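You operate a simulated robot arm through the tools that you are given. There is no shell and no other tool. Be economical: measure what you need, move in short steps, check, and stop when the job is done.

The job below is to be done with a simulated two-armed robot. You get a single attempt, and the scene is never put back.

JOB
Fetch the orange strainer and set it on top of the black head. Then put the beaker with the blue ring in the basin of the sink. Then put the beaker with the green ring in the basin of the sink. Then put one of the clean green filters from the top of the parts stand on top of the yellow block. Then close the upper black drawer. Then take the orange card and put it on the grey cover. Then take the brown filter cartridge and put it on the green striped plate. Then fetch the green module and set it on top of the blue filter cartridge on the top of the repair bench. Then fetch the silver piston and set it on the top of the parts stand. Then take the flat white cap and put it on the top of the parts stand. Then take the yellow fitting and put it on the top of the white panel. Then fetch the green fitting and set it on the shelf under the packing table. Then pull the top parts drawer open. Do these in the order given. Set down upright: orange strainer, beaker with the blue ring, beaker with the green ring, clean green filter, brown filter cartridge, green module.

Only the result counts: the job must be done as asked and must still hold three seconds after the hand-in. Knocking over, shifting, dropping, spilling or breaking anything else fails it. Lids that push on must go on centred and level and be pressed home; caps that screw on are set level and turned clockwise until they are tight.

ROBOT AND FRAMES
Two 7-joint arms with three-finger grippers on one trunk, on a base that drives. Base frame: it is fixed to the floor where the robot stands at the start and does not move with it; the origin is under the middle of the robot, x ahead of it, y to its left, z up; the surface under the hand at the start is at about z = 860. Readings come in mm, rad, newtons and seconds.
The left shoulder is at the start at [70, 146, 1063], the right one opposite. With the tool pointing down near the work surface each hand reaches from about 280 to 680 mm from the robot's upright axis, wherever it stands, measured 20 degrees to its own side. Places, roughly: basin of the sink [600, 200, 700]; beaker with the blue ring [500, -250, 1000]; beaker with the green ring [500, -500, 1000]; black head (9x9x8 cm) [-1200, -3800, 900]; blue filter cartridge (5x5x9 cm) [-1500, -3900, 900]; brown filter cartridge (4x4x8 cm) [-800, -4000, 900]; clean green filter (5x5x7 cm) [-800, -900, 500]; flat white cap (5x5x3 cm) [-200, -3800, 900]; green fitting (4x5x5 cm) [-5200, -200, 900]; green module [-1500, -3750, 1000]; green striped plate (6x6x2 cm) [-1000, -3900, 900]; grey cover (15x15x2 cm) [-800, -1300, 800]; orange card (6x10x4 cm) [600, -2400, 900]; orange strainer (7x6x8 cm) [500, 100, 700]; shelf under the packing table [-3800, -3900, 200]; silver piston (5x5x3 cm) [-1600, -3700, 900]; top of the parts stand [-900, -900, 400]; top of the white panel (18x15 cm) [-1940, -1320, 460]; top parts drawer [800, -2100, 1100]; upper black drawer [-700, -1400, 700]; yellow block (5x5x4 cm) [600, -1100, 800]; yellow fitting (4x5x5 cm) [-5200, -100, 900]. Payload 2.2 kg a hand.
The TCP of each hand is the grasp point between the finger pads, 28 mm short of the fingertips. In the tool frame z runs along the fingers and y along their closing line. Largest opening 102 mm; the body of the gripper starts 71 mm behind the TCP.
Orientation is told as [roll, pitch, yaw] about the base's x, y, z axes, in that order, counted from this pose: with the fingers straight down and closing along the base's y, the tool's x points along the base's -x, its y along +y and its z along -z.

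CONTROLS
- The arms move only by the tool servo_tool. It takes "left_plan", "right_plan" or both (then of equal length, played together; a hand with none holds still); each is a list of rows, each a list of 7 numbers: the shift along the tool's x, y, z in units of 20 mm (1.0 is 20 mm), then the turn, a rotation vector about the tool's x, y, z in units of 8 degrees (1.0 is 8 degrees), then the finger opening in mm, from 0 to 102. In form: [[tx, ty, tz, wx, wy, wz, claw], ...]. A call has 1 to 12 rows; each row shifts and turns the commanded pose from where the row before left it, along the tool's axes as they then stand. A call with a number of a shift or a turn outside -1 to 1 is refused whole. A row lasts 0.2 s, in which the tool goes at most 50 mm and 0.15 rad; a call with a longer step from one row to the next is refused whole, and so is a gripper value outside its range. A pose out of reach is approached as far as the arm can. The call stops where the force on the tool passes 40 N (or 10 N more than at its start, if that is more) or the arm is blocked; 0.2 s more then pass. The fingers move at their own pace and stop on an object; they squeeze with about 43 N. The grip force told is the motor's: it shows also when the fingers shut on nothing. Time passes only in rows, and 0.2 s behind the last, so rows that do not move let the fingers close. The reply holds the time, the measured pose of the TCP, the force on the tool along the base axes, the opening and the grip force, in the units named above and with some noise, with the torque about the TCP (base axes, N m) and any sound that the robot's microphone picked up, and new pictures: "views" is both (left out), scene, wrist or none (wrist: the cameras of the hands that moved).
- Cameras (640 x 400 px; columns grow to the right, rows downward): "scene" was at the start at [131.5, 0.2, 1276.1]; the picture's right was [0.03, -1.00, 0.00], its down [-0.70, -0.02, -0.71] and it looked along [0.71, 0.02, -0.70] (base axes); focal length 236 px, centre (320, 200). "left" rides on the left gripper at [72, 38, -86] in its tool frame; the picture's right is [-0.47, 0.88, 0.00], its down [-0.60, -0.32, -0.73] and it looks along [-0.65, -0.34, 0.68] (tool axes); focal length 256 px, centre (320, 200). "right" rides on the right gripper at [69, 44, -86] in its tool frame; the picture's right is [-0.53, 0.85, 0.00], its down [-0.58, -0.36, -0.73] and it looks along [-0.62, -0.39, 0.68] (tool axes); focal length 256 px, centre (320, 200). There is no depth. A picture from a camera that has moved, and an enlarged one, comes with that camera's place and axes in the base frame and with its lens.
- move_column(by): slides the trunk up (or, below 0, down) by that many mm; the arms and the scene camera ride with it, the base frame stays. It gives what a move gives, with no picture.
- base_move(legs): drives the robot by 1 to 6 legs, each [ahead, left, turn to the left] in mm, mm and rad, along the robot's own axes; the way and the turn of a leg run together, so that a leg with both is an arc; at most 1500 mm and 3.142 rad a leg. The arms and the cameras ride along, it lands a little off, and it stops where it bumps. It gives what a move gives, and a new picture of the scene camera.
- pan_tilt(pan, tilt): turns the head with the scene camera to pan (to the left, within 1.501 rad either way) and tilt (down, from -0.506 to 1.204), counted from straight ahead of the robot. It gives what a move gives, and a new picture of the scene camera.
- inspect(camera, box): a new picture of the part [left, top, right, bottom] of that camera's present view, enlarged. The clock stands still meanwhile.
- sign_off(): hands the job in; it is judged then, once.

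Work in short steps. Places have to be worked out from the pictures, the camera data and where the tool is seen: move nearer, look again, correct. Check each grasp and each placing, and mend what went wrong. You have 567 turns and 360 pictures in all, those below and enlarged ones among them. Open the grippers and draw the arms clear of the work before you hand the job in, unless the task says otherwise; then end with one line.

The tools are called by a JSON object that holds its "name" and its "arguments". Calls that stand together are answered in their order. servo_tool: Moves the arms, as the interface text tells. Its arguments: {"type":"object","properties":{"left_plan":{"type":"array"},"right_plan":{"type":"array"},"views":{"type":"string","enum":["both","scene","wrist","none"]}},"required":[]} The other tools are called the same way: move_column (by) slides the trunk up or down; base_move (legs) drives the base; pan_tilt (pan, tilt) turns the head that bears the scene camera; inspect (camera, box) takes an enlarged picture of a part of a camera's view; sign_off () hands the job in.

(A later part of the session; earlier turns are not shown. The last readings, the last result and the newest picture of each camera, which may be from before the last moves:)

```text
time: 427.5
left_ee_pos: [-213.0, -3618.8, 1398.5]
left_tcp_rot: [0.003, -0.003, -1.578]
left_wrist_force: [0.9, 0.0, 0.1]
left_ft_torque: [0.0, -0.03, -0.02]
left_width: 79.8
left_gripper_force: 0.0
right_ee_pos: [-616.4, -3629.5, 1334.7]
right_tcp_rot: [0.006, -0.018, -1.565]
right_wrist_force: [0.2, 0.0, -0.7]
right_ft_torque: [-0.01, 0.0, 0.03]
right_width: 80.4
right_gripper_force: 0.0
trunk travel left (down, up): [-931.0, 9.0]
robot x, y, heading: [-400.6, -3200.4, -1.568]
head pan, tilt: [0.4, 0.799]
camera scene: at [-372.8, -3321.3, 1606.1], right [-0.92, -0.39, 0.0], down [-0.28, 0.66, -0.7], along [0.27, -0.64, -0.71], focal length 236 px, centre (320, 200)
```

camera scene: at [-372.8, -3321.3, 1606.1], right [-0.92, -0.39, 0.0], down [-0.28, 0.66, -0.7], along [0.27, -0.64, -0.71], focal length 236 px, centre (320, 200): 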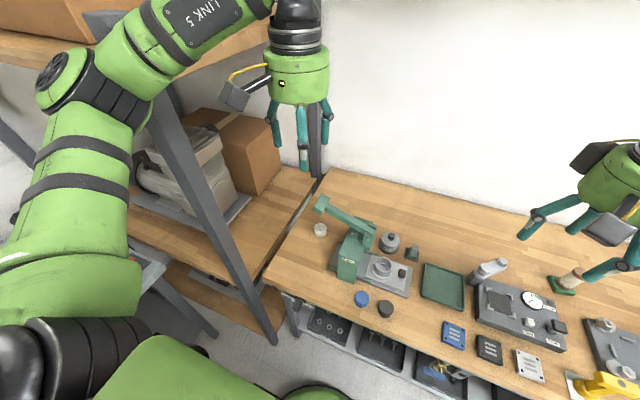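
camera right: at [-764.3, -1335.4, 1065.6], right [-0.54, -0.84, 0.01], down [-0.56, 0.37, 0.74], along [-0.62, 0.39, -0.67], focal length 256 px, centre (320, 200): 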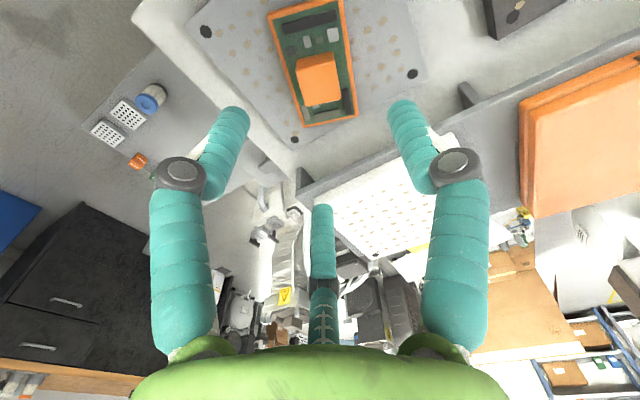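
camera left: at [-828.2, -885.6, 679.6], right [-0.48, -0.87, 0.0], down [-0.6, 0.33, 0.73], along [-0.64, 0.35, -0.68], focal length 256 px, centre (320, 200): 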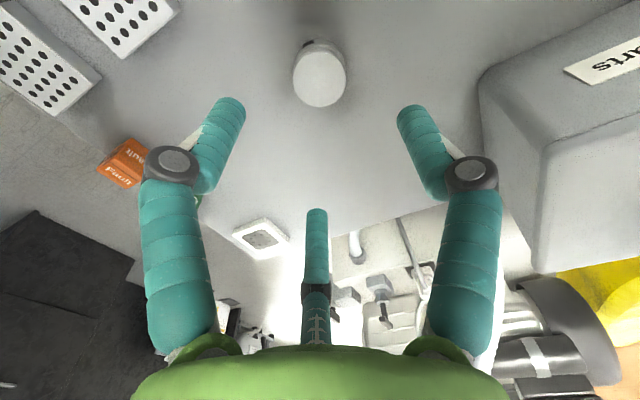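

Triangulated: cap top [-160, −3827, 888]; lever tip [-190, −3761, 1100] — close to the wrist. I'll lean the hand's top away from the lever by about 12°, move the base 85 mm forward, and go above the cap at a safe height first.

{"name": "base_move", "arguments": {"legs": [[85, 0, 0]]}}

{"name": "servo_tool", "arguments": {"left_plan": [[0, 0, 0, 0.31, 0.68, 0, 90], [0, 0, 0, 0.31, 0.68, 0, 90], [0, 0, 0, 0, 0, 0, 90]], "views": "none"}}

```text
time: 428.3
left_ee_pos: [-212.6, -3622.2, 1400.0]
left_tcp_rot: [0.003, -0.01, -1.566]
left_wrist_force: [0.1, 0.5, 0.3]
left_ft_torque: [0.0, 0.02, 0.0]
left_width: 79.9
left_gripper_force: 0.0
right_ee_pos: [-618.2, -3631.9, 1337.5]
right_tcp_rot: [0.008, -0.032, -1.562]
right_wrist_force: [-0.1, -0.4, 0.3]
right_ft_torque: [0.01, 0.03, 0.04]
right_width: 80.3
right_gripper_force: 0.1
trunk travel left (down, up): [-931.0, 9.0]
robot x, y, heading: [-406.2, -3214.3, -1.565]
head pan, tilt: [0.4, 0.799]
stopped in leg 1: the robot was blocked; the commanded pose is now the measured one
camera scene: at [-376.1, -3322.5, 1607.4], right [-0.92, -0.39, 0.0], down [-0.28, 0.65, -0.71], along [0.28, -0.65, -0.71], focal length 236 px, centre (320, 200)
```

scene: 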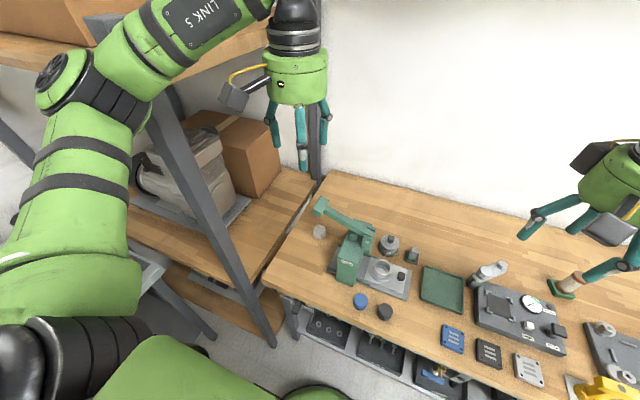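

```text
time: 429.1
left_ee_pos: [-215.7, -3623.4, 1400.1]
left_tcp_rot: [-0.082, 0.185, -1.578]
left_wrist_force: [0.1, -0.4, 0.5]
left_ft_torque: [0.01, 0.0, 0.01]
left_width: 89.9
left_gripper_force: 0.1
right_ee_pos: [-621.1, -3632.8, 1337.4]
right_tcp_rot: [0.008, -0.029, -1.563]
right_wrist_force: [1.0, -0.3, -0.6]
right_ft_torque: [-0.01, 0.0, -0.01]
right_width: 80.1
right_gripper_force: 0.0
trunk travel left (down, up): [-931.0, 9.0]
robot x, y, heading: [-402.3, -3211.2, -1.565]
head pan, tilt: [0.4, 0.799]
```

The base was blocked — probably the left elbow touched the shelf unit. Back off and look to the left.

{"name": "base_move", "arguments": {"legs": [[-110, 0, 0]]}}

{"name": "pan_tilt", "arguments": {"pan": 0.9, "tilt": 0.5}}

```text
time: 430.3
left_ee_pos: [-207.7, -3541.0, 1390.3]
left_tcp_rot: [-0.086, 0.204, -1.579]
left_wrist_force: [0.0, -1.3, -1.1]
left_ft_torque: [0.11, 0.03, -0.01]
left_width: 90.3
left_gripper_force: 0.1
right_ee_pos: [-612.8, -3550.1, 1328.8]
right_tcp_rot: [0.001, -0.009, -1.565]
right_wrist_force: [0.9, -0.5, 0.5]
right_ft_torque: [0.1, 0.02, 0.02]
right_width: 79.8
right_gripper_force: 0.1
trunk travel left (down, up): [-931.0, 9.0]
robot x, y, heading: [-401.6, -3111.9, -1.568]
head pan, tilt: [0.4, 0.799]
camera scene: at [-368.9, -3244.6, 1604.6], right [-0.92, -0.39, 0.0], down [-0.28, 0.66, -0.69], along [0.27, -0.64, -0.72], focal length 236 px, centre (320, 200)
```

scene: 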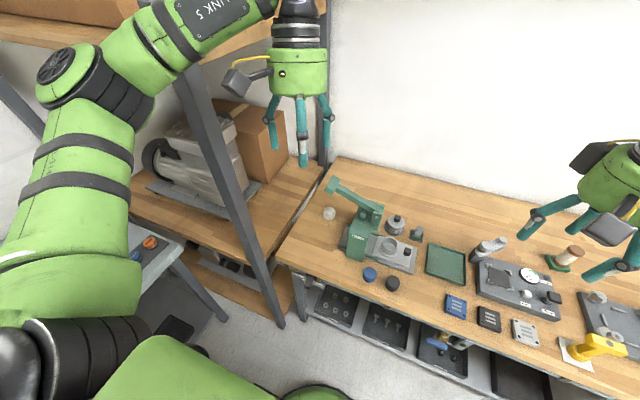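

```text
time: 431.2
left_ee_pos: [-208.6, -3526.7, 1395.3]
left_tcp_rot: [-0.085, 0.191, -1.577]
left_wrist_force: [-0.1, 0.5, 0.2]
left_ft_torque: [-0.02, -0.02, 0.0]
left_width: 90.0
left_gripper_force: 0.0
right_ee_pos: [-615.5, -3537.2, 1333.9]
right_tcp_rot: [0.003, -0.021, -1.564]
right_wrist_force: [0.9, -0.1, -0.1]
right_ft_torque: [-0.04, -0.03, 0.01]
right_width: 80.0
right_gripper_force: 0.1
trunk travel left (down, up): [-931.0, 9.0]
robot x, y, heading: [-405.3, -3108.9, -1.568]
head pan, tilt: [0.901, 0.499]
camera scene: at [-331.5, -3211.4, 1631.9], right [-0.62, -0.79, 0.0], down [-0.38, 0.29, -0.88], along [0.69, -0.54, -0.48], focal length 236 px, centre (320, 200)
```

scene: 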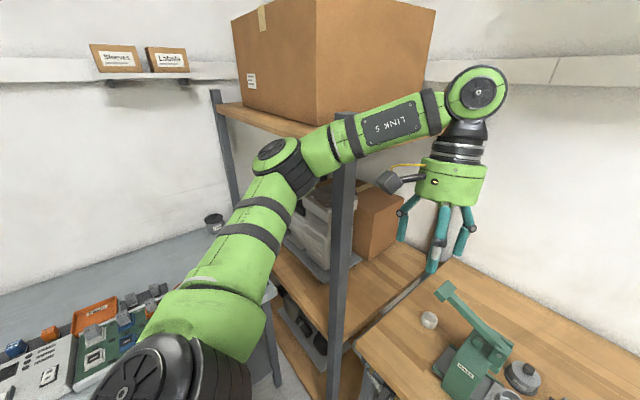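

The picture shows the left elbow right in front of the shelf post — that was the contact. New approach: lean the hand 20° to the left, extend the arm (nearly straight) low over the bench front, and then drive straight forward along x≈−160, passing left of the lever and right of the post. First back up and set the lean.

{"name": "base_move", "arguments": {"legs": [[-100, 0, 0]]}}

{"name": "servo_tool", "arguments": {"left_plan": [[0, 0, 0, -0.31, -0.68, 0, 90], [0, 0, 0, -0.31, -0.68, 0, 90], [0, 0, 0, 0.85, 0, 0, 90], [0, 0, 0, 0.85, 0, 0, 90], [0, 0, 0, 0.8, 0, 0, 90], [-1, 0, 0, 0, 0, 0, 90], [-1, 0, 0, 0, 0, 0, 90], [-1, 0, 0, 0, 0, 0, 90], [-1, 0, 0, 0, 0, 0, 90], [-1, 0, 0, 0, 0, 0, 90], [-1, 0, 0, 0, 0, 0, 90], [-0.5, 0, 0, 0, 0, 0, 90]], "views": "none"}}

{"name": "servo_tool", "arguments": {"left_plan": [[0, 0.34, 0.94, 0, 0, 0, 90], [0, 0.34, 0.94, 0, 0, 0, 90], [0, 0.34, 0.94, 0, 0, 0, 90], [0, 0.34, 0.94, 0, 0, 0, 90], [0, 0.34, 0.94, 0, 0, 0, 90], [0, 0.34, 0.94, 0, 0, 0, 90], [0, 0.34, 0.94, 0, 0, 0, 90], [0, 0.34, 0.94, 0, 0, 0, 90]], "views": "scene"}}

```text
time: 432.4
left_ee_pos: [-209.3, -3439.2, 1390.0]
left_tcp_rot: [-0.087, 0.202, -1.576]
left_wrist_force: [0.1, -0.4, 0.1]
left_ft_torque: [0.06, 0.0, -0.03]
left_width: 90.2
left_gripper_force: 0.0
right_ee_pos: [-614.1, -3448.1, 1329.7]
right_tcp_rot: [0.003, -0.01, -1.562]
right_wrist_force: [0.2, -0.6, -0.9]
right_ft_torque: [0.08, -0.01, 0.01]
right_width: 80.0
right_gripper_force: 0.1
trunk travel left (down, up): [-931.0, 9.0]
robot x, y, heading: [-403.3, -3005.5, -1.565]
head pan, tilt: [0.901, 0.499]
camera scene: at [-331.1, -3125.4, 1630.8], right [-0.62, -0.79, -0.01], down [-0.38, 0.3, -0.88], along [0.69, -0.54, -0.48], focal length 236 px, centre (320, 200)
```

scene: 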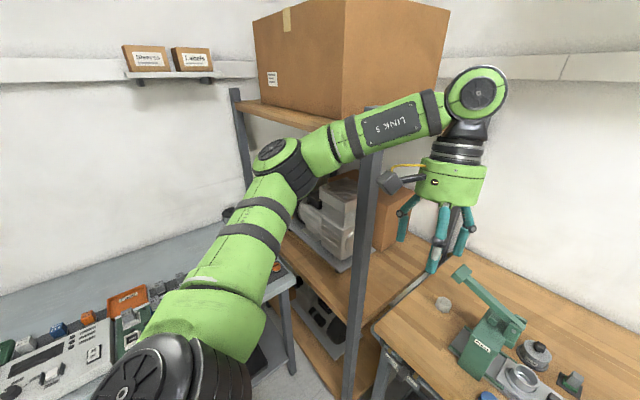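

```text
time: 435.0
left_ee_pos: [-207.6, -3561.6, 1392.9]
left_tcp_rot: [-0.347, 0.007, -1.569]
left_wrist_force: [-0.4, 0.7, 0.4]
left_ft_torque: [0.03, 0.02, 0.0]
left_width: 90.1
left_gripper_force: 0.1
right_ee_pos: [-613.9, -3443.4, 1332.8]
right_tcp_rot: [0.004, -0.016, -1.565]
right_wrist_force: [-1.0, 0.6, -0.4]
right_ft_torque: [0.0, 0.04, -0.01]
right_width: 80.0
right_gripper_force: 0.0
trunk travel left (down, up): [-931.0, 9.0]
robot x, y, heading: [-403.1, -3009.1, -1.563]
head pan, tilt: [0.901, 0.499]
```

```text
time: 436.8
left_ee_pos: [-209.3, -3561.5, 1230.9]
left_tcp_rot: [-0.346, 0.005, -1.566]
left_wrist_force: [0.3, 0.3, -0.2]
left_ft_torque: [-0.04, 0.01, 0.02]
left_width: 89.8
left_gripper_force: 0.2
right_ee_pos: [-614.7, -3441.7, 1332.8]
right_tcp_rot: [0.003, -0.016, -1.561]
right_wrist_force: [-0.4, -0.3, -0.6]
right_ft_torque: [0.0, 0.0, -0.02]
right_width: 79.9
right_gripper_force: 0.1
trunk travel left (down, up): [-931.0, 9.0]
robot x, y, heading: [-402.7, -3005.7, -1.571]
head pan, tilt: [0.901, 0.499]
camera scene: at [-330.9, -3116.1, 1631.7], right [-0.62, -0.79, 0.0], down [-0.38, 0.3, -0.88], along [0.69, -0.54, -0.48], focal length 236 px, centre (320, 200)
```

scene: 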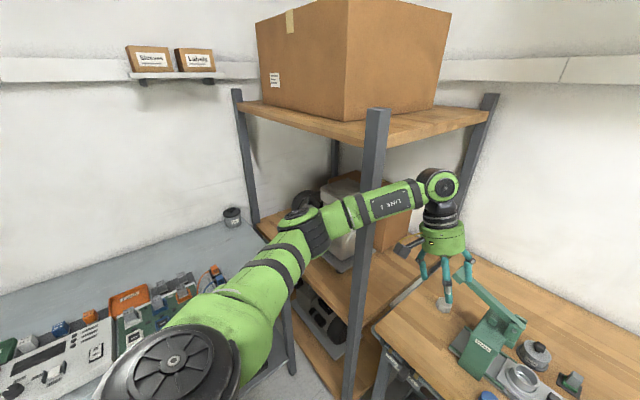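

The lean is right, but the elbow is still far out to the left. I'll continue lowering (which straightens the arm) and re-check the elbow.

{"name": "servo_tool", "arguments": {"left_plan": [[0, 0.34, 0.94, 0, 0, 0, 90], [0, 0.34, 0.94, 0, 0, 0, 90], [0, 0.34, 0.94, 0, 0, 0, 90], [0, 0.34, 0.94, 0, 0, 0, 90], [0, 0.34, 0.94, 0, 0, 0, 90], [0, 0.34, 0.94, 0, 0, 0, 90], [0, 0.34, 0.94, 0, 0, 0, 90], [0, 0.34, 0.94, 0, 0, 0, 90], [0, 0.34, 0.94, 0, 0, 0, 90], [0, 0.34, 0.94, 0, 0, 0, 90], [0, 0.34, 0.94, 0, 0, 0, 90], [0, 0.34, 0.94, 0, 0, 0, 90]], "views": "scene"}}

```text
time: 439.4
left_ee_pos: [-208.1, -3559.0, 991.8]
left_tcp_rot: [-0.349, 0.007, -1.567]
left_wrist_force: [-0.5, 0.2, -0.2]
left_ft_torque: [0.01, -0.01, -0.02]
left_width: 89.8
left_gripper_force: 0.1
right_ee_pos: [-615.6, -3442.4, 1332.5]
right_tcp_rot: [0.004, -0.015, -1.563]
right_wrist_force: [-0.2, -0.6, -0.5]
right_ft_torque: [-0.05, 0.02, -0.04]
right_width: 79.9
right_gripper_force: 0.0
trunk travel left (down, up): [-931.0, 9.0]
robot x, y, heading: [-405.7, -3009.2, -1.561]
head pan, tilt: [0.901, 0.499]
camera scene: at [-331.3, -3116.2, 1631.7], right [-0.62, -0.79, 0.0], down [-0.38, 0.3, -0.88], along [0.69, -0.54, -0.48], focal length 236 px, centre (320, 200)
```

scene: 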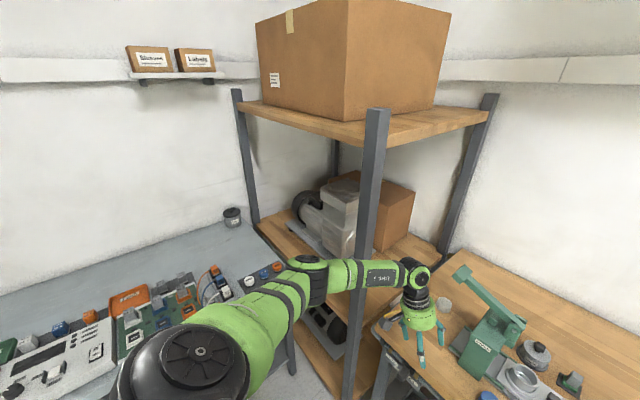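

The elbow reaches far left because the arm is quite bent. I'll put the robot further right (x≈−550), so the arm reaches diagonally left and the elbow stays well clear of the post.

{"name": "base_move", "arguments": {"legs": [[0, -147, 0]]}}

{"name": "servo_tool", "arguments": {"left_plan": [[0, 0.94, -0.34, 0, 0, 0, 90], [0, 0.94, -0.34, 0, 0, 0, 90], [0, 0.94, -0.34, 0, 0, 0, 90], [0, 0.94, -0.34, 0, 0, 0, 90], [0, 0.94, -0.34, 0, 0, 0, 90], [0, 0.94, -0.34, 0, 0, 0, 90], [0, 0.94, -0.34, 0, 0, 0, 90], [0, 0.94, -0.34, 0, 0, 0, 90], [0, 0.94, -0.34, 0, 0, 0, 90], [0, 0.7, -0.25, 0, 0, 0, 90], [0, 0.34, 0.94, 0, 0, 0, 90], [0, 0.34, 0.94, 0, 0, 0, 90]], "views": "scene"}}

```text
time: 440.7
left_ee_pos: [-351.7, -3559.3, 991.5]
left_tcp_rot: [-0.35, 0.008, -1.569]
left_wrist_force: [0.6, -0.5, 0.5]
left_ft_torque: [0.02, 0.01, 0.01]
left_width: 90.1
left_gripper_force: 0.0
right_ee_pos: [-756.3, -3441.4, 1334.1]
right_tcp_rot: [0.0, -0.016, -1.563]
right_wrist_force: [1.2, -0.1, 0.2]
right_ft_torque: [0.06, 0.02, 0.02]
right_width: 80.1
right_gripper_force: 0.0
trunk travel left (down, up): [-931.0, 9.0]
robot x, y, heading: [-549.1, -3009.2, -1.564]
head pan, tilt: [0.901, 0.499]
camera scene: at [-472.8, -3116.5, 1631.4], right [-0.62, -0.79, 0.0], down [-0.38, 0.3, -0.88], along [0.69, -0.54, -0.48], focal length 236 px, centre (320, 200)
```

scene: 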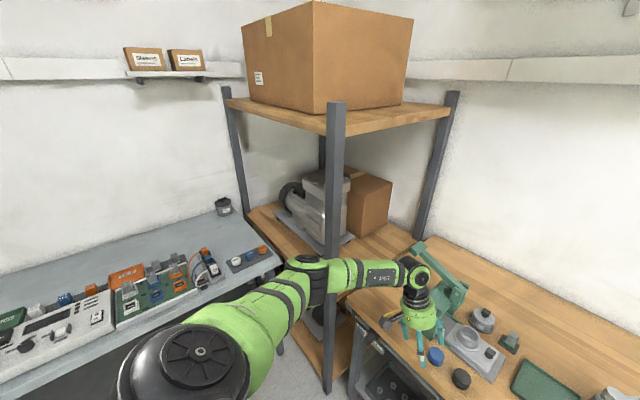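

```text
time: 443.3
left_ee_pos: [-264.5, -3557.8, 992.4]
left_tcp_rot: [-0.346, 0.006, -1.561]
left_wrist_force: [0.4, -0.2, 0.8]
left_ft_torque: [0.02, -0.05, -0.04]
left_width: 89.9
left_gripper_force: 0.0
left hand out of reach, approached as far as the arm can: row 5, 6, 7, 8, 9, 10, 11, 12
right_ee_pos: [-760.5, -3441.6, 1332.9]
right_tcp_rot: [0.004, -0.017, -1.563]
right_wrist_force: [0.3, -0.4, -0.3]
right_ft_torque: [0.03, -0.01, -0.02]
right_width: 80.1
right_gripper_force: 0.0
trunk travel left (down, up): [-931.0, 9.0]
robot x, y, heading: [-549.3, -3006.1, -1.563]
head pan, tilt: [0.901, 0.499]
camera scene: at [-477.3, -3116.5, 1631.7], right [-0.62, -0.79, 0.0], down [-0.38, 0.3, -0.88], along [0.69, -0.54, -0.48], focal length 236 px, centre (320, 200)
```

scene: 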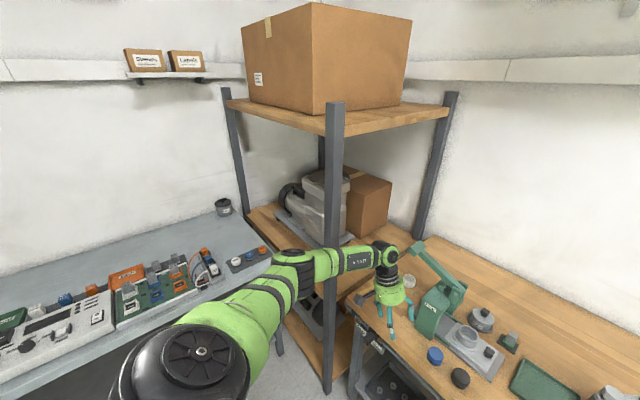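

The reach is limited with the trunk so high. I'll back up slightly, raise the hand 200 mm, lower the trunk 210 mm, and then extend left again.

{"name": "base_move", "arguments": {"legs": [[-80, 0, 0]]}}

{"name": "servo_tool", "arguments": {"left_plan": [[0, -0.34, -0.94, 0, 0, 0, 90], [0, -0.34, -0.94, 0, 0, 0, 90], [0, -0.34, -0.94, 0, 0, 0, 90], [0, -0.34, -0.94, 0, 0, 0, 90], [0, -0.34, -0.94, 0, 0, 0, 90], [0, -0.34, -0.94, 0, 0, 0, 90], [0, -0.34, -0.94, 0, 0, 0, 90], [0, -0.34, -0.94, 0, 0, 0, 90]], "views": "none"}}

{"name": "move_column", "arguments": {"by": -210}}

{"name": "servo_tool", "arguments": {"left_plan": [[0, 0.94, -0.34, 0, 0, 0, 90], [0, 0.94, -0.34, 0, 0, 0, 90], [0, 0.94, -0.34, 0, 0, 0, 90], [0, 0.94, -0.34, 0, 0, 0, 90], [0, 0.94, -0.34, 0, 0, 0, 90], [0, 0, 0, 0, 0, 0, 90]], "views": "scene"}}

```text
time: 444.4
left_ee_pos: [-265.0, -3484.0, 990.2]
left_tcp_rot: [-0.346, 0.012, -1.565]
left_wrist_force: [0.6, -1.3, -0.4]
left_ft_torque: [0.04, -0.03, 0.0]
left_width: 89.9
left_gripper_force: 0.1
right_ee_pos: [-760.7, -3368.3, 1330.1]
right_tcp_rot: [0.003, -0.009, -1.564]
right_wrist_force: [-0.4, -0.9, 0.0]
right_ft_torque: [0.07, 0.01, 0.0]
right_width: 79.9
right_gripper_force: 0.0
trunk travel left (down, up): [-931.0, 9.0]
robot x, y, heading: [-552.9, -2925.3, -1.568]
head pan, tilt: [0.901, 0.499]
camera scene: at [-477.7, -3045.4, 1630.8], right [-0.62, -0.79, -0.01], down [-0.38, 0.3, -0.88], along [0.69, -0.54, -0.48], focal length 236 px, centre (320, 200)
```

scene: 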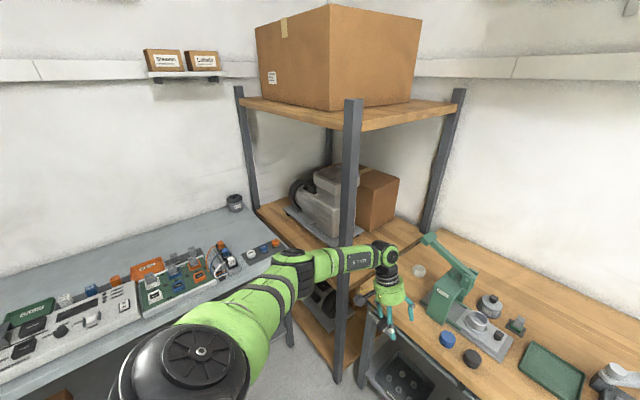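

```text
time: 446.2
left_ee_pos: [-268.2, -3478.1, 1153.0]
left_tcp_rot: [-0.346, 0.006, -1.562]
left_wrist_force: [0.1, 0.9, -0.4]
left_ft_torque: [-0.01, -0.01, -0.01]
left_width: 89.8
left_gripper_force: 0.0
right_ee_pos: [-761.6, -3360.4, 1333.0]
right_tcp_rot: [0.005, -0.015, -1.563]
right_wrist_force: [-0.1, -0.4, 0.8]
right_ft_torque: [0.01, 0.01, 0.01]
right_width: 80.0
right_gripper_force: 0.0
trunk travel left (down, up): [-931.0, 9.0]
robot x, y, heading: [-550.0, -2924.0, -1.57]
head pan, tilt: [0.901, 0.499]
```

```text
time: 448.5
left_ee_pos: [-267.2, -3477.1, 942.8]
left_tcp_rot: [-0.345, 0.004, -1.563]
left_wrist_force: [0.8, 0.7, 0.3]
left_ft_torque: [0.02, 0.0, 0.01]
left_width: 90.2
left_gripper_force: 0.0
right_ee_pos: [-762.0, -3360.5, 1122.5]
right_tcp_rot: [0.005, -0.017, -1.564]
right_wrist_force: [0.2, 0.2, -0.1]
right_ft_torque: [-0.04, 0.01, -0.03]
right_width: 79.7
right_gripper_force: 0.0
trunk travel left (down, up): [-721.0, 219.0]
robot x, y, heading: [-550.4, -2927.1, -1.565]
head pan, tilt: [0.901, 0.499]
```

```text
time: 449.9
left_ee_pos: [-195.7, -3478.2, 942.2]
left_tcp_rot: [-0.343, 0.006, -1.564]
left_wrist_force: [-0.6, -0.4, -0.6]
left_ft_torque: [-0.02, 0.01, -0.03]
left_width: 90.1
left_gripper_force: 0.1
left hand out of reach, approached as far as the arm can: row 4, 5
right_ee_pos: [-762.4, -3361.1, 1121.5]
right_tcp_rot: [0.003, -0.016, -1.565]
right_wrist_force: [0.0, 0.4, -0.9]
right_ft_torque: [0.02, 0.0, 0.0]
right_width: 79.9
right_gripper_force: 0.2
trunk travel left (down, up): [-721.0, 219.0]
robot x, y, heading: [-551.2, -2927.4, -1.57]
head pan, tilt: [0.901, 0.499]
camera scene: at [-477.6, -3035.4, 1421.7], right [-0.62, -0.79, 0.0], down [-0.38, 0.3, -0.88], along [0.69, -0.54, -0.48], focal length 236 px, centre (320, 200)
```

scene: 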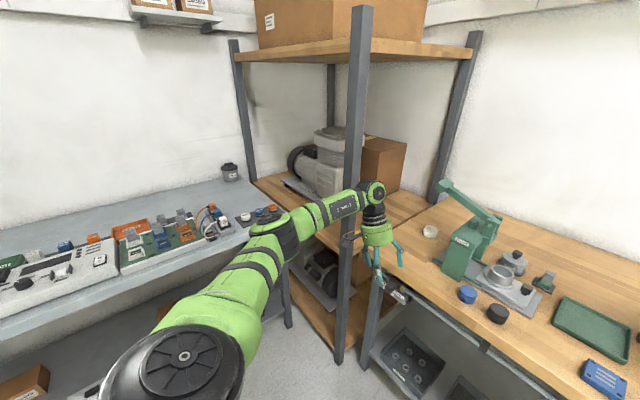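

Now the elbow works out to x≈−125 with this posture: after a 36 mm left shift it passes the post with ~40 mm to spare. I'll do that and drive forward in steps.

{"name": "base_move", "arguments": {"legs": [[0, 36, 0], [200, 0, 0]]}}

{"name": "inspect", "arguments": {"camera": "left", "box": [0, 0, 640, 400]}}

```text
time: 451.9
left_ee_pos: [-163.6, -3677.5, 941.6]
left_tcp_rot: [-0.344, 0.005, -1.569]
left_wrist_force: [-0.1, -0.4, 0.5]
left_ft_torque: [0.03, 0.04, 0.03]
left_width: 90.0
left_gripper_force: 0.2
right_ee_pos: [-727.2, -3556.2, 1122.6]
right_tcp_rot: [0.003, -0.017, -1.569]
right_wrist_force: [0.5, 0.3, -0.8]
right_ft_torque: [0.01, 0.04, 0.02]
right_width: 80.0
right_gripper_force: 0.1
trunk travel left (down, up): [-721.0, 219.0]
robot x, y, heading: [-508.6, -3126.9, -1.571]
head pan, tilt: [0.901, 0.499]
camera scene: at [-442.3, -3232.9, 1421.8], right [-0.62, -0.78, 0.0], down [-0.37, 0.3, -0.88], along [0.69, -0.55, -0.48], focal length 236 px, centre (320, 200)
```

scene: 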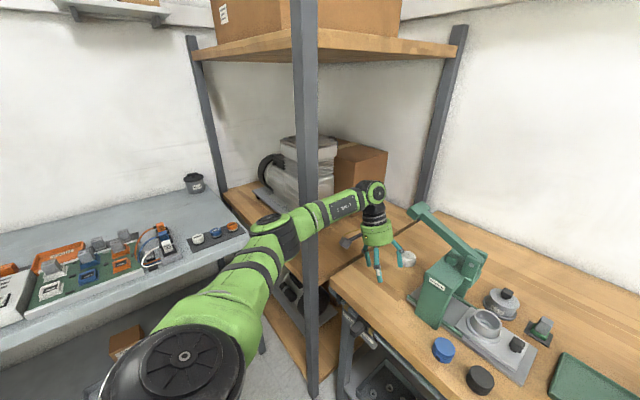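

```text
1.00 times, centred on (320, 200) of left (not enlarged: the box is as wide or as high as the picture)
camera zoom: at [-97.9, -3605.0, 1012.3], right [0.83, -0.46, -0.3], down [-0.05, -0.61, 0.79], along [-0.55, -0.65, -0.53], focal length 256 px, centre (320, 200)
```

zoom: 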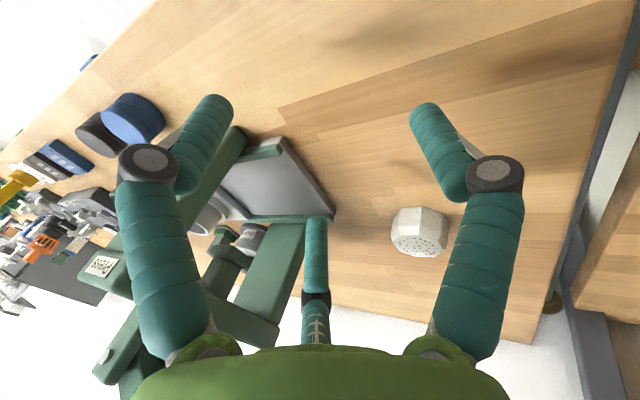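

Cap re-measured at about [-150, −3812]. Drive forward another 134 mm with 20 mm left, watching for contact.

{"name": "base_move", "arguments": {"legs": [[70, 20, 0], [64, 0, 0]]}}

{"name": "inspect", "arguments": {"camera": "left", "box": [0, 0, 640, 400]}}

```text
time: 453.5
left_ee_pos: [-140.9, -3809.6, 943.9]
left_tcp_rot: [-0.344, 0.003, -1.566]
left_wrist_force: [0.2, 0.8, -0.6]
left_ft_torque: [-0.02, 0.0, 0.03]
left_width: 90.2
left_gripper_force: 0.1
right_ee_pos: [-707.0, -3689.7, 1123.7]
right_tcp_rot: [0.002, -0.018, -1.567]
right_wrist_force: [-0.2, -0.5, -0.4]
right_ft_torque: [0.03, 0.02, -0.02]
right_width: 80.5
right_gripper_force: 0.1
trunk travel left (down, up): [-721.0, 219.0]
robot x, y, heading: [-498.0, -3260.2, -1.567]
head pan, tilt: [0.901, 0.499]
camera scene: at [-422.4, -3364.9, 1422.0], right [-0.62, -0.78, 0.0], down [-0.38, 0.29, -0.88], along [0.69, -0.55, -0.48], focal length 236 px, centre (320, 200)
```

scene: 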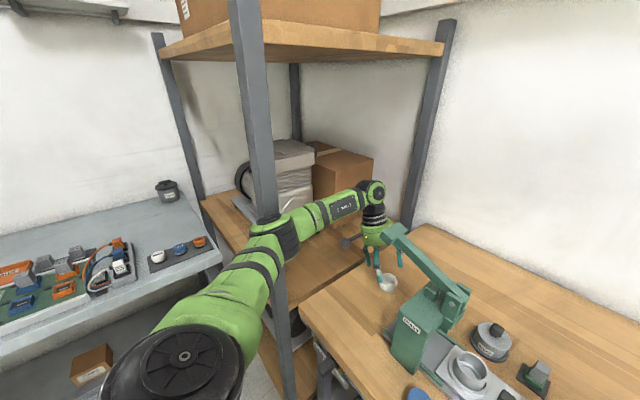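

```text
1.00 times, centred on (320, 200) of left (not enlarged: the box is as wide or as high as the picture)
camera zoom: at [-77.3, -3736.9, 1013.1], right [0.84, -0.46, -0.3], down [-0.05, -0.61, 0.79], along [-0.55, -0.65, -0.53], focal length 256 px, centre (320, 200)
```

zoom: 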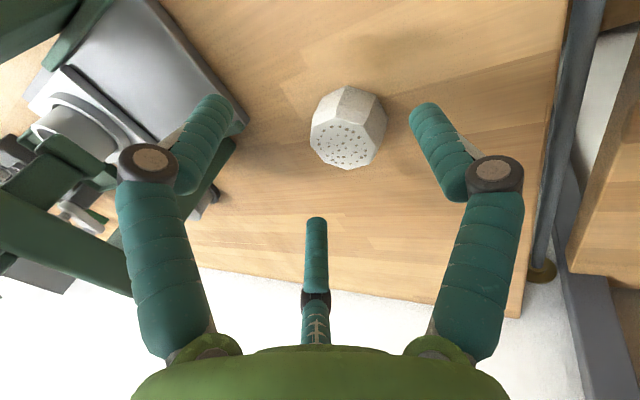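

Safely past the post and lever. The cap is at [-153, −3824]. I'll reduce the lean to 10° (enough clearance, better grip), shift onto it and lower in two steps.

{"name": "servo_tool", "arguments": {"left_plan": [[0, 0, 0, -0.65, 0, 0, 78], [0, 0, 0, -0.6, 0, 0, 78], [-0.7, -0.39, 0.07, 0, 0, 0, 78], [0, 0.17, 0.98, 0, 0, 0, 78]], "views": "both"}}

```text
time: 454.5
left_ee_pos: [-150.8, -3824.6, 922.4]
left_tcp_rot: [-0.172, 0.003, -1.565]
left_wrist_force: [-0.1, -0.3, -0.6]
left_ft_torque: [-0.03, 0.0, 0.02]
left_width: 78.3
left_gripper_force: 0.1
right_ee_pos: [-706.3, -3691.5, 1124.0]
right_tcp_rot: [0.003, -0.018, -1.568]
right_wrist_force: [0.0, 0.2, 0.8]
right_ft_torque: [0.04, -0.04, -0.02]
right_width: 80.1
right_gripper_force: 0.0
trunk travel left (down, up): [-721.0, 219.0]
robot x, y, heading: [-493.6, -3263.1, -1.572]
head pan, tilt: [0.901, 0.499]
camera scene: at [-421.6, -3366.9, 1421.8], right [-0.62, -0.78, 0.0], down [-0.38, 0.3, -0.88], along [0.69, -0.55, -0.48], focal length 236 px, centre (320, 200)
camera left: at [-98.4, -3751.7, 1002.3], right [0.87, -0.46, -0.15], down [-0.19, -0.61, 0.77], along [-0.45, -0.65, -0.62], focal length 256 px, centre (320, 200)
```

scene: 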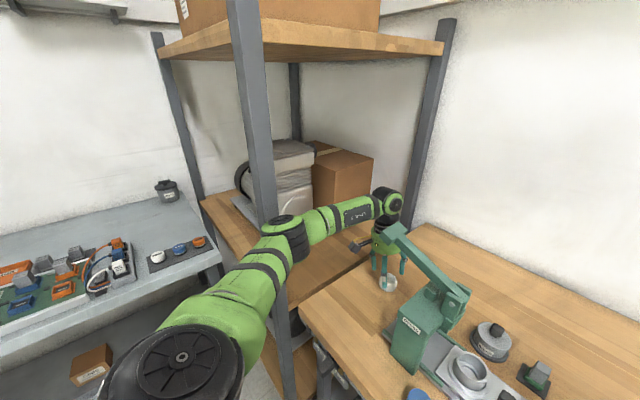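
left: 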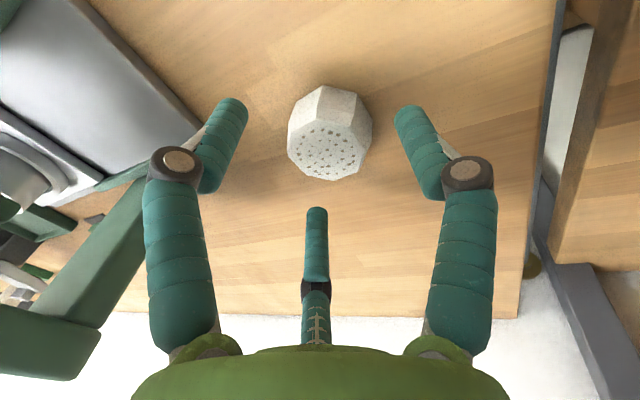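

Shift 5 mm forward and descend 22 mm, then close.

{"name": "servo_tool", "arguments": {"left_plan": [[-0.25, 0.1, 0.55, 0, 0, 0, 78], [0, 0.09, 0.53, 0, 0, 0, 78], [0, 0, 0, 0, 0, 0, 30], [0, 0, 0, 0, 0, 0, 30], [0, 0, 0, 0, 0, 0, 30]], "views": "wrist"}}

```text
time: 455.7
left_ee_pos: [-151.0, -3828.2, 902.3]
left_tcp_rot: [-0.171, 0.005, -1.566]
left_wrist_force: [0.0, 0.4, 3.5]
left_ft_torque: [0.03, -0.11, -0.04]
left_width: 49.5
left_gripper_force: 43.2
right_ee_pos: [-708.2, -3691.3, 1123.1]
right_tcp_rot: [0.004, -0.017, -1.567]
right_wrist_force: [-0.2, 0.5, 0.6]
right_ft_torque: [0.02, -0.01, 0.02]
right_width: 79.9
right_gripper_force: 0.0
trunk travel left (down, up): [-721.0, 219.0]
robot x, y, heading: [-492.1, -3261.1, -1.57]
head pan, tilt: [0.901, 0.499]
camera left: at [-99.0, -3757.2, 981.1], right [0.87, -0.46, -0.15], down [-0.19, -0.61, 0.77], along [-0.45, -0.65, -0.62], focal length 256 px, centre (320, 200)
```

left: 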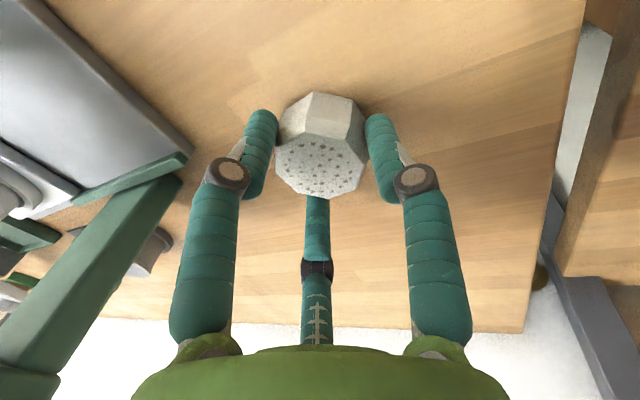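

Gripped (49.5 mm). Lift 40 mm, restore the 20° lean, shift 10 mm left, then back the base straight out.

{"name": "servo_tool", "arguments": {"left_plan": [[0, -0.05, -0.3, 0, 0, 0, 30], [0, -0.12, -0.7, 0, 0, 0, 30], [0, -0.17, -0.98, 0, 0, 0, 30], [0, 0, 0, 0.65, 0, 0, 30], [0, 0, 0, 0.6, 0, 0, 30], [0, 0.47, -0.17, 0, 0, 0, 30]], "views": "wrist"}}

{"name": "base_move", "arguments": {"legs": [[-200, 0, 0], [-300, 0, 0]]}}

```text
time: 457.1
left_ee_pos: [-150.1, -3831.6, 941.5]
left_tcp_rot: [-0.304, 0.005, -1.566]
left_wrist_force: [0.0, 0.2, -0.2]
left_ft_torque: [0.04, 0.0, 0.02]
left_width: 49.2
left_gripper_force: 42.9
left hand out of reach, approached as far as the arm can: row 6
right_ee_pos: [-707.1, -3692.0, 1122.9]
right_tcp_rot: [0.004, -0.018, -1.569]
right_wrist_force: [1.0, 0.0, 0.0]
right_ft_torque: [0.02, -0.02, 0.0]
right_width: 80.0
right_gripper_force: 0.1
trunk travel left (down, up): [-721.0, 219.0]
robot x, y, heading: [-495.2, -3261.4, -1.569]
head pan, tilt: [0.901, 0.499]
camera left: at [-88.2, -3758.3, 1014.0], right [0.85, -0.46, -0.27], down [-0.08, -0.61, 0.79], along [-0.53, -0.65, -0.55], focal length 256 px, centre (320, 200)
```

left: 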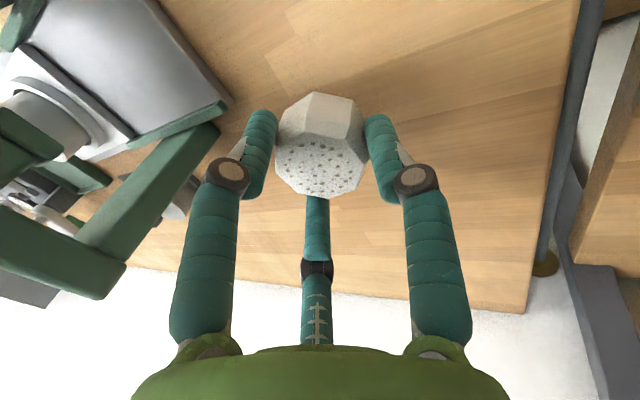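

```text
time: 460.3
left_ee_pos: [-151.6, -3345.5, 940.5]
left_tcp_rot: [-0.305, 0.008, -1.572]
left_wrist_force: [-0.9, -0.6, 0.1]
left_ft_torque: [-0.03, 0.02, -0.02]
left_width: 49.0
left_gripper_force: 43.3
right_ee_pos: [-706.9, -3205.4, 1122.5]
right_tcp_rot: [0.004, -0.016, -1.569]
right_wrist_force: [-0.9, 0.6, -1.0]
right_ft_torque: [0.03, -0.01, 0.01]
right_width: 79.7
right_gripper_force: 0.0
trunk travel left (down, up): [-721.0, 219.0]
robot x, y, heading: [-492.5, -2771.7, -1.573]
head pan, tilt: [0.901, 0.499]
camera scene: at [-421.0, -2882.2, 1421.5], right [-0.62, -0.78, 0.0], down [-0.37, 0.3, -0.88], along [0.69, -0.55, -0.48], focal length 236 px, centre (320, 200)
```

scene: 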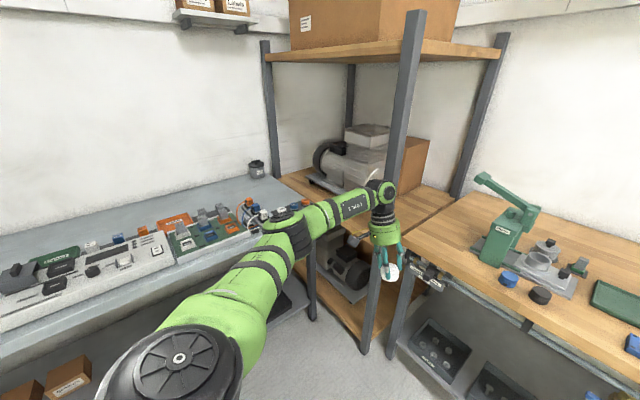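

Clear of everything. Return to a 10° lean (the grip's lean), draw the hand in and raise it for transport.

{"name": "servo_tool", "arguments": {"left_plan": [[0, 0, 0, -0.95, 0, 0, 30], [0, -0.8, -0.8, 0, 0, 0, 30], [0, -0.98, -0.8, 0, 0, 0, 30], [0.5, -1, -0.8, 0, 0, 0, 30], [0.5, -1, -0.8, 0, 0, 0, 30], [0.5, -1, -0.8, 0, 0, 0, 30], [0.5, -1, -0.8, 0, 0, 0, 30], [0.5, -1, -0.8, 0, 0, 0, 30], [0.5, 0, -0.8, 0, 0, 0, 30], [0.5, 0, -0.8, 0, 0, 0, 30]], "views": "none"}}

{"name": "base_move", "arguments": {"legs": [[0, 190, 0], [-1100, 0, 0], [-1000, 0, 0], [0, 0, -1.571]]}}

{"name": "pan_tilt", "arguments": {"pan": 0, "tilt": 1.0}}

```text
time: 462.5
left_ee_pos: [-258.0, -3273.8, 1107.9]
left_tcp_rot: [-0.17, 0.008, -1.571]
left_wrist_force: [-0.6, -0.4, -1.0]
left_ft_torque: [-0.02, -0.01, 0.03]
left_width: 48.8
left_gripper_force: 42.4
right_ee_pos: [-706.5, -3202.5, 1123.2]
right_tcp_rot: [0.002, -0.017, -1.571]
right_wrist_force: [-0.1, -0.3, -0.5]
right_ft_torque: [-0.01, -0.02, -0.01]
right_width: 80.1
right_gripper_force: 0.0
trunk travel left (down, up): [-721.0, 219.0]
robot x, y, heading: [-492.3, -2771.5, -1.577]
head pan, tilt: [0.901, 0.499]
```

```text
time: 477.8
left_ee_pos: [-820.4, -938.7, 1107.4]
left_tcp_rot: [-0.173, 0.007, -3.116]
left_wrist_force: [-0.7, -0.2, -0.7]
left_ft_torque: [-0.02, 0.0, 0.0]
left_width: 48.2
left_gripper_force: 43.2
right_ee_pos: [-762.3, -489.1, 1123.5]
right_tcp_rot: [0.003, -0.017, -3.116]
right_wrist_force: [0.2, -0.2, -0.1]
right_ft_torque: [0.0, 0.01, 0.0]
right_width: 80.0
right_gripper_force: 0.0
trunk travel left (down, up): [-721.0, 219.0]
robot x, y, heading: [-327.9, -695.8, -3.116]
head pan, tilt: [0.901, 0.499]
camera scene: at [-429.3, -768.6, 1421.6], right [-0.8, 0.6, 0.0], down [0.29, 0.38, -0.88], along [-0.53, -0.7, -0.48], focal length 236 px, centre (320, 200)
```

scene: 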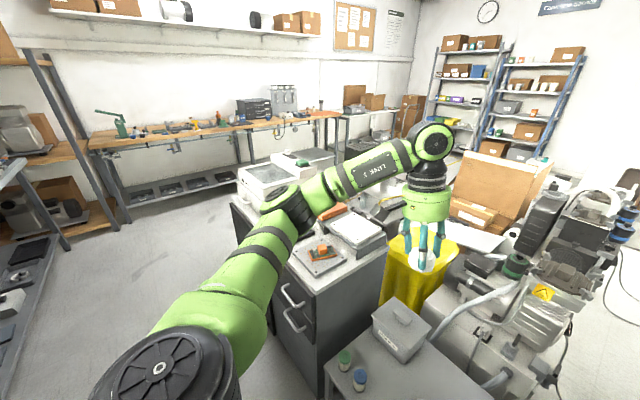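

```text
time: 479.0
left_ee_pos: [-821.2, -938.1, 1107.5]
left_tcp_rot: [-0.171, 0.006, -3.116]
left_wrist_force: [0.9, -0.1, 0.5]
left_ft_torque: [-0.02, -0.02, -0.01]
left_width: 48.2
left_gripper_force: 43.4
right_ee_pos: [-762.5, -488.3, 1123.0]
right_tcp_rot: [0.003, -0.018, -3.117]
right_wrist_force: [0.5, 0.0, 1.0]
right_ft_torque: [-0.02, -0.01, 0.01]
right_width: 79.8
right_gripper_force: 0.0
trunk travel left (down, up): [-721.0, 219.0]
robot x, y, heading: [-326.2, -690.4, -3.121]
head pan, tilt: [0.0, 1.0]
camera scene: at [-444.1, -697.5, 1380.6], right [-0.02, 1.0, 0.0], down [0.84, 0.02, -0.54], along [-0.54, -0.01, -0.84], focal length 236 px, centre (320, 200)
```

scene: 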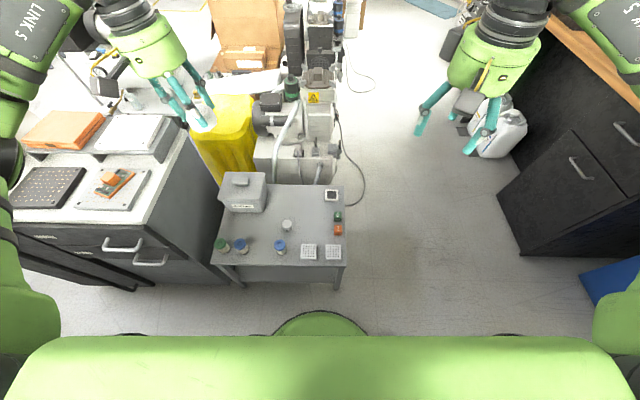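

The piston stands on the stand. I'll put the cap at about [-900, −755]: move over at height, then lower the trunk.

{"name": "servo_tool", "arguments": {"left_plan": [[-0.5, -0.98, 0.17, 0, 0, 0, 30], [-0.5, -0.98, 0.17, 0, 0, 0, 30], [-0.5, -0.98, 0.17, 0, 0, 0, 30], [-0.5, -0.98, 0.17, 0, 0, 0, 30], [-0.5, -0.98, 0.17, 0, 0, 0, 30], [-0.5, -0.98, 0.17, 0, 0, 0, 30], [-0.5, -0.98, 0.17, 0, 0, 0, 30], [-0.3, -0.98, 0.17, 0, 0, 0, 30], [0, -0.98, 0.17, 0, 0, 0, 30]], "views": "none"}}

{"name": "move_column", "arguments": {"by": -400}}

{"name": "move_column", "arguments": {"by": -75}}

{"name": "inspect", "arguments": {"camera": "left", "box": [0, 0, 640, 400]}}

```text
time: 481.0
left_ee_pos: [-901.1, -763.2, 1104.6]
left_tcp_rot: [-0.171, 0.005, -3.115]
left_wrist_force: [-0.2, 0.7, -0.6]
left_ft_torque: [-0.02, 0.01, -0.01]
left_width: 48.5
left_gripper_force: 43.2
right_ee_pos: [-761.5, -487.0, 1122.0]
right_tcp_rot: [0.002, -0.019, -3.117]
right_wrist_force: [1.0, 0.3, 0.3]
right_ft_torque: [-0.01, 0.02, 0.01]
right_width: 80.0
right_gripper_force: 0.1
trunk travel left (down, up): [-721.0, 219.0]
robot x, y, heading: [-323.8, -694.0, -3.117]
head pan, tilt: [0.0, 1.0]
```

```text
time: 484.9
left_ee_pos: [-901.1, -762.3, 704.4]
left_tcp_rot: [-0.171, 0.003, -3.115]
left_wrist_force: [0.6, -0.4, -0.8]
left_ft_torque: [0.0, 0.01, 0.01]
left_width: 48.1
left_gripper_force: 43.2
right_ee_pos: [-762.3, -488.1, 722.4]
right_tcp_rot: [0.003, -0.017, -3.118]
right_wrist_force: [-1.0, 0.6, 0.4]
right_ft_torque: [-0.02, 0.02, 0.01]
right_width: 80.0
right_gripper_force: 0.1
trunk travel left (down, up): [-321.0, 619.0]
robot x, y, heading: [-324.7, -688.9, -3.122]
head pan, tilt: [0.0, 1.0]
```

```text
time: 486.0
left_ee_pos: [-900.5, -762.1, 628.7]
left_tcp_rot: [-0.171, 0.006, -3.115]
left_wrist_force: [-0.2, -0.1, -0.4]
left_ft_torque: [0.03, -0.02, 0.01]
left_width: 48.5
left_gripper_force: 43.1
right_ee_pos: [-761.2, -487.8, 649.3]
right_tcp_rot: [0.002, -0.017, -3.116]
right_wrist_force: [-0.1, 0.0, 0.3]
right_ft_torque: [-0.01, 0.01, 0.01]
right_width: 80.1
right_gripper_force: 0.0
trunk travel left (down, up): [-246.0, 694.0]
robot x, y, heading: [-322.0, -693.0, -3.116]
head pan, tilt: [0.0, 1.0]
```

```text
1.00 times, centred on (320, 200) of left (not enlarged: the box is as wide or as high as the picture)
camera zoom: at [-827.6, -812.8, 709.7], right [-0.44, -0.88, -0.15], down [-0.61, 0.17, 0.77], along [-0.66, 0.43, -0.62], focal length 256 px, centre (320, 200)
```

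zoom: 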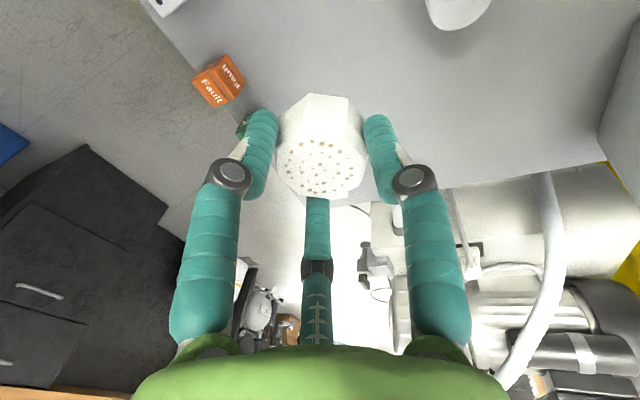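

Area below is free. Lower to z≈500, then creep (expected contact ≈492).

{"name": "servo_tool", "arguments": {"left_plan": [[0, 0.17, 0.98, 0, 0, 0, 30], [0, 0.17, 0.98, 0, 0, 0, 30], [0, 0.17, 0.98, 0, 0, 0, 30], [0, 0.17, 0.98, 0, 0, 0, 30], [0, 0.17, 0.98, 0, 0, 0, 30], [0, 0.17, 0.98, 0, 0, 0, 30], [0, 0.05, 0.3, 0, 0, 0, 30]], "views": "wrist"}}

{"name": "servo_tool", "arguments": {"left_plan": [[0, 0.02, 0.1, 0, 0, 0, 30], [0, 0.02, 0.1, 0, 0, 0, 30], [0, 0.02, 0.1, 0, 0, 0, 30]], "views": "none"}}

```text
time: 487.6
left_ee_pos: [-900.5, -763.1, 506.2]
left_tcp_rot: [-0.172, 0.006, -3.116]
left_wrist_force: [0.4, 0.0, -0.9]
left_ft_torque: [0.0, -0.02, -0.02]
left_width: 48.3
left_gripper_force: 43.2
right_ee_pos: [-762.1, -488.1, 648.2]
right_tcp_rot: [0.004, -0.017, -3.118]
right_wrist_force: [-0.1, -0.2, -0.3]
right_ft_torque: [-0.01, 0.02, -0.01]
right_width: 79.8
right_gripper_force: 0.1
trunk travel left (down, up): [-246.0, 694.0]
robot x, y, heading: [-323.7, -695.0, -3.12]
head pan, tilt: [0.0, 1.0]
camera left: at [-827.1, -813.2, 584.9], right [-0.44, -0.88, -0.15], down [-0.61, 0.17, 0.77], along [-0.66, 0.43, -0.62], focal length 256 px, centre (320, 200)
```

left: 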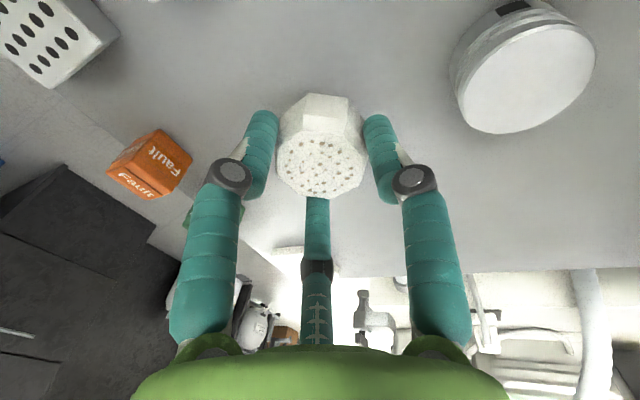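

```text
time: 488.4
left_ee_pos: [-900.1, -762.9, 499.6]
left_tcp_rot: [-0.171, 0.007, -3.115]
left_wrist_force: [0.2, -0.7, -1.0]
left_ft_torque: [0.02, -0.08, 0.01]
left_width: 48.3
left_gripper_force: 42.5
right_ee_pos: [-762.5, -488.6, 647.7]
right_tcp_rot: [0.003, -0.017, -3.117]
right_wrist_force: [-0.4, -0.7, 0.3]
right_ft_torque: [-0.01, -0.01, 0.02]
right_width: 79.9
right_gripper_force: 0.1
trunk travel left (down, up): [-246.0, 694.0]
robot x, y, heading: [-320.4, -696.4, -3.118]
head pan, tilt: [0.0, 1.0]
```

{"name": "servo_tool", "arguments": {"left_plan": [[0, 0.02, 0.1, 0, 0, 0, 30], [0, 0.02, 0.1, 0, 0, 0, 30], [0, 0.02, 0.1, 0, 0, 0, 30]], "views": "none"}}

{"name": "servo_tool", "arguments": {"left_plan": [[0, 0.02, 0.1, 0, 0, 0, 30], [0, 0.02, 0.08, 0, 0, 0, 30]], "views": "none"}}

```text
time: 489.2
left_ee_pos: [-900.4, -762.5, 493.3]
left_tcp_rot: [-0.171, 0.007, -3.116]
left_wrist_force: [0.9, -0.6, 4.6]
left_ft_torque: [-0.13, -0.11, -0.01]
left_width: 47.9
left_gripper_force: 42.9
right_ee_pos: [-762.4, -488.1, 647.7]
right_tcp_rot: [0.005, -0.018, -3.116]
right_wrist_force: [0.4, -0.2, 0.0]
right_ft_torque: [0.03, 0.01, 0.01]
right_width: 80.1
right_gripper_force: 0.2
trunk travel left (down, up): [-246.0, 694.0]
robot x, y, heading: [-327.2, -691.0, -3.115]
head pan, tilt: [0.0, 1.0]
```

```text
time: 489.8
left_ee_pos: [-901.1, -763.1, 493.6]
left_tcp_rot: [-0.172, -0.004, -3.114]
left_wrist_force: [-2.3, -2.4, 24.6]
left_ft_torque: [-0.51, -0.21, -0.09]
left_width: 48.3
left_gripper_force: 43.5
right_ee_pos: [-761.4, -488.1, 649.1]
right_tcp_rot: [0.003, -0.018, -3.118]
right_wrist_force: [-0.5, -1.5, 0.6]
right_ft_torque: [0.04, 0.01, 0.0]
right_width: 80.0
right_gripper_force: 0.1
trunk travel left (down, up): [-246.0, 694.0]
robot x, y, heading: [-325.4, -691.7, -3.117]
head pan, tilt: [0.0, 1.0]
```

Contact as expected. Ease up, release, and lift.

{"name": "servo_tool", "arguments": {"left_plan": [[0, -0.02, -0.1, 0, 0, 0, 30], [0, 0, 0, 0, 0, 0, 55], [0, 0, 0, 0, 0, 0, 70], [0, 0, 0, 0, 0, 0, 76], [0, -0.09, -0.5, 0, 0, 0, 76], [0, -0.17, -0.98, 0, 0, 0, 76], [0, -0.17, -0.98, 0, 0, 0, 76], [0, -0.17, -0.98, 0, 0, 0, 76], [0, -0.17, -0.98, 0, 0, 0, 76], [0, -0.17, -0.98, -0.6, 0, 0, 76], [0, 0, -1, -0.65, 0, 0, 76]], "views": "both"}}

```text
time: 492.2
left_ee_pos: [-899.1, -762.5, 621.7]
left_tcp_rot: [0.006, 0.007, -3.116]
left_wrist_force: [0.0, -0.1, -0.2]
left_ft_torque: [0.02, -0.01, 0.02]
left_width: 76.0
left_gripper_force: 0.0
right_ee_pos: [-762.0, -488.6, 647.0]
right_tcp_rot: [0.003, -0.018, -3.116]
right_wrist_force: [-0.3, -0.2, 1.0]
right_ft_torque: [0.0, -0.04, -0.01]
right_width: 79.9
right_gripper_force: 0.0
trunk travel left (down, up): [-246.0, 694.0]
robot x, y, heading: [-322.3, -695.1, -3.116]
head pan, tilt: [0.0, 1.0]
camera scene: at [-443.8, -697.1, 905.6], right [-0.02, 1.0, 0.0], down [0.84, 0.02, -0.54], along [-0.54, -0.01, -0.84], focal length 236 px, centre (320, 200)
camera left: at [-826.7, -798.6, 709.4], right [-0.44, -0.9, 0.0], down [-0.62, 0.31, 0.73], along [-0.65, 0.32, -0.69], focal length 256 px, centre (320, 200)
```

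scene: 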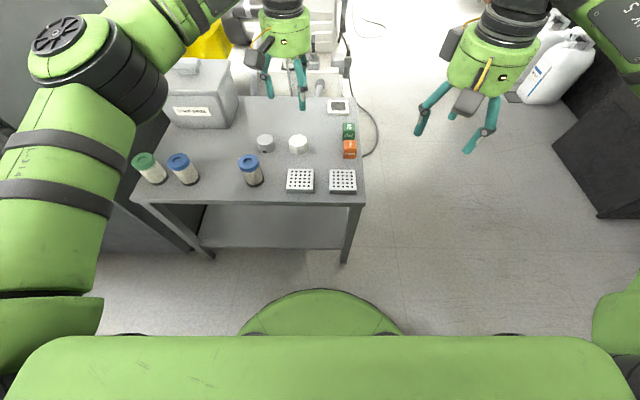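
left: 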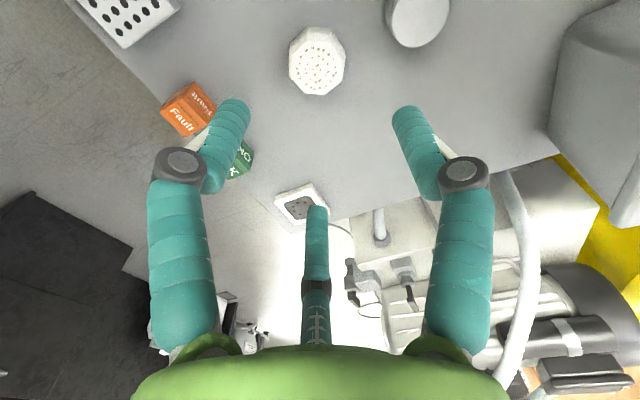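

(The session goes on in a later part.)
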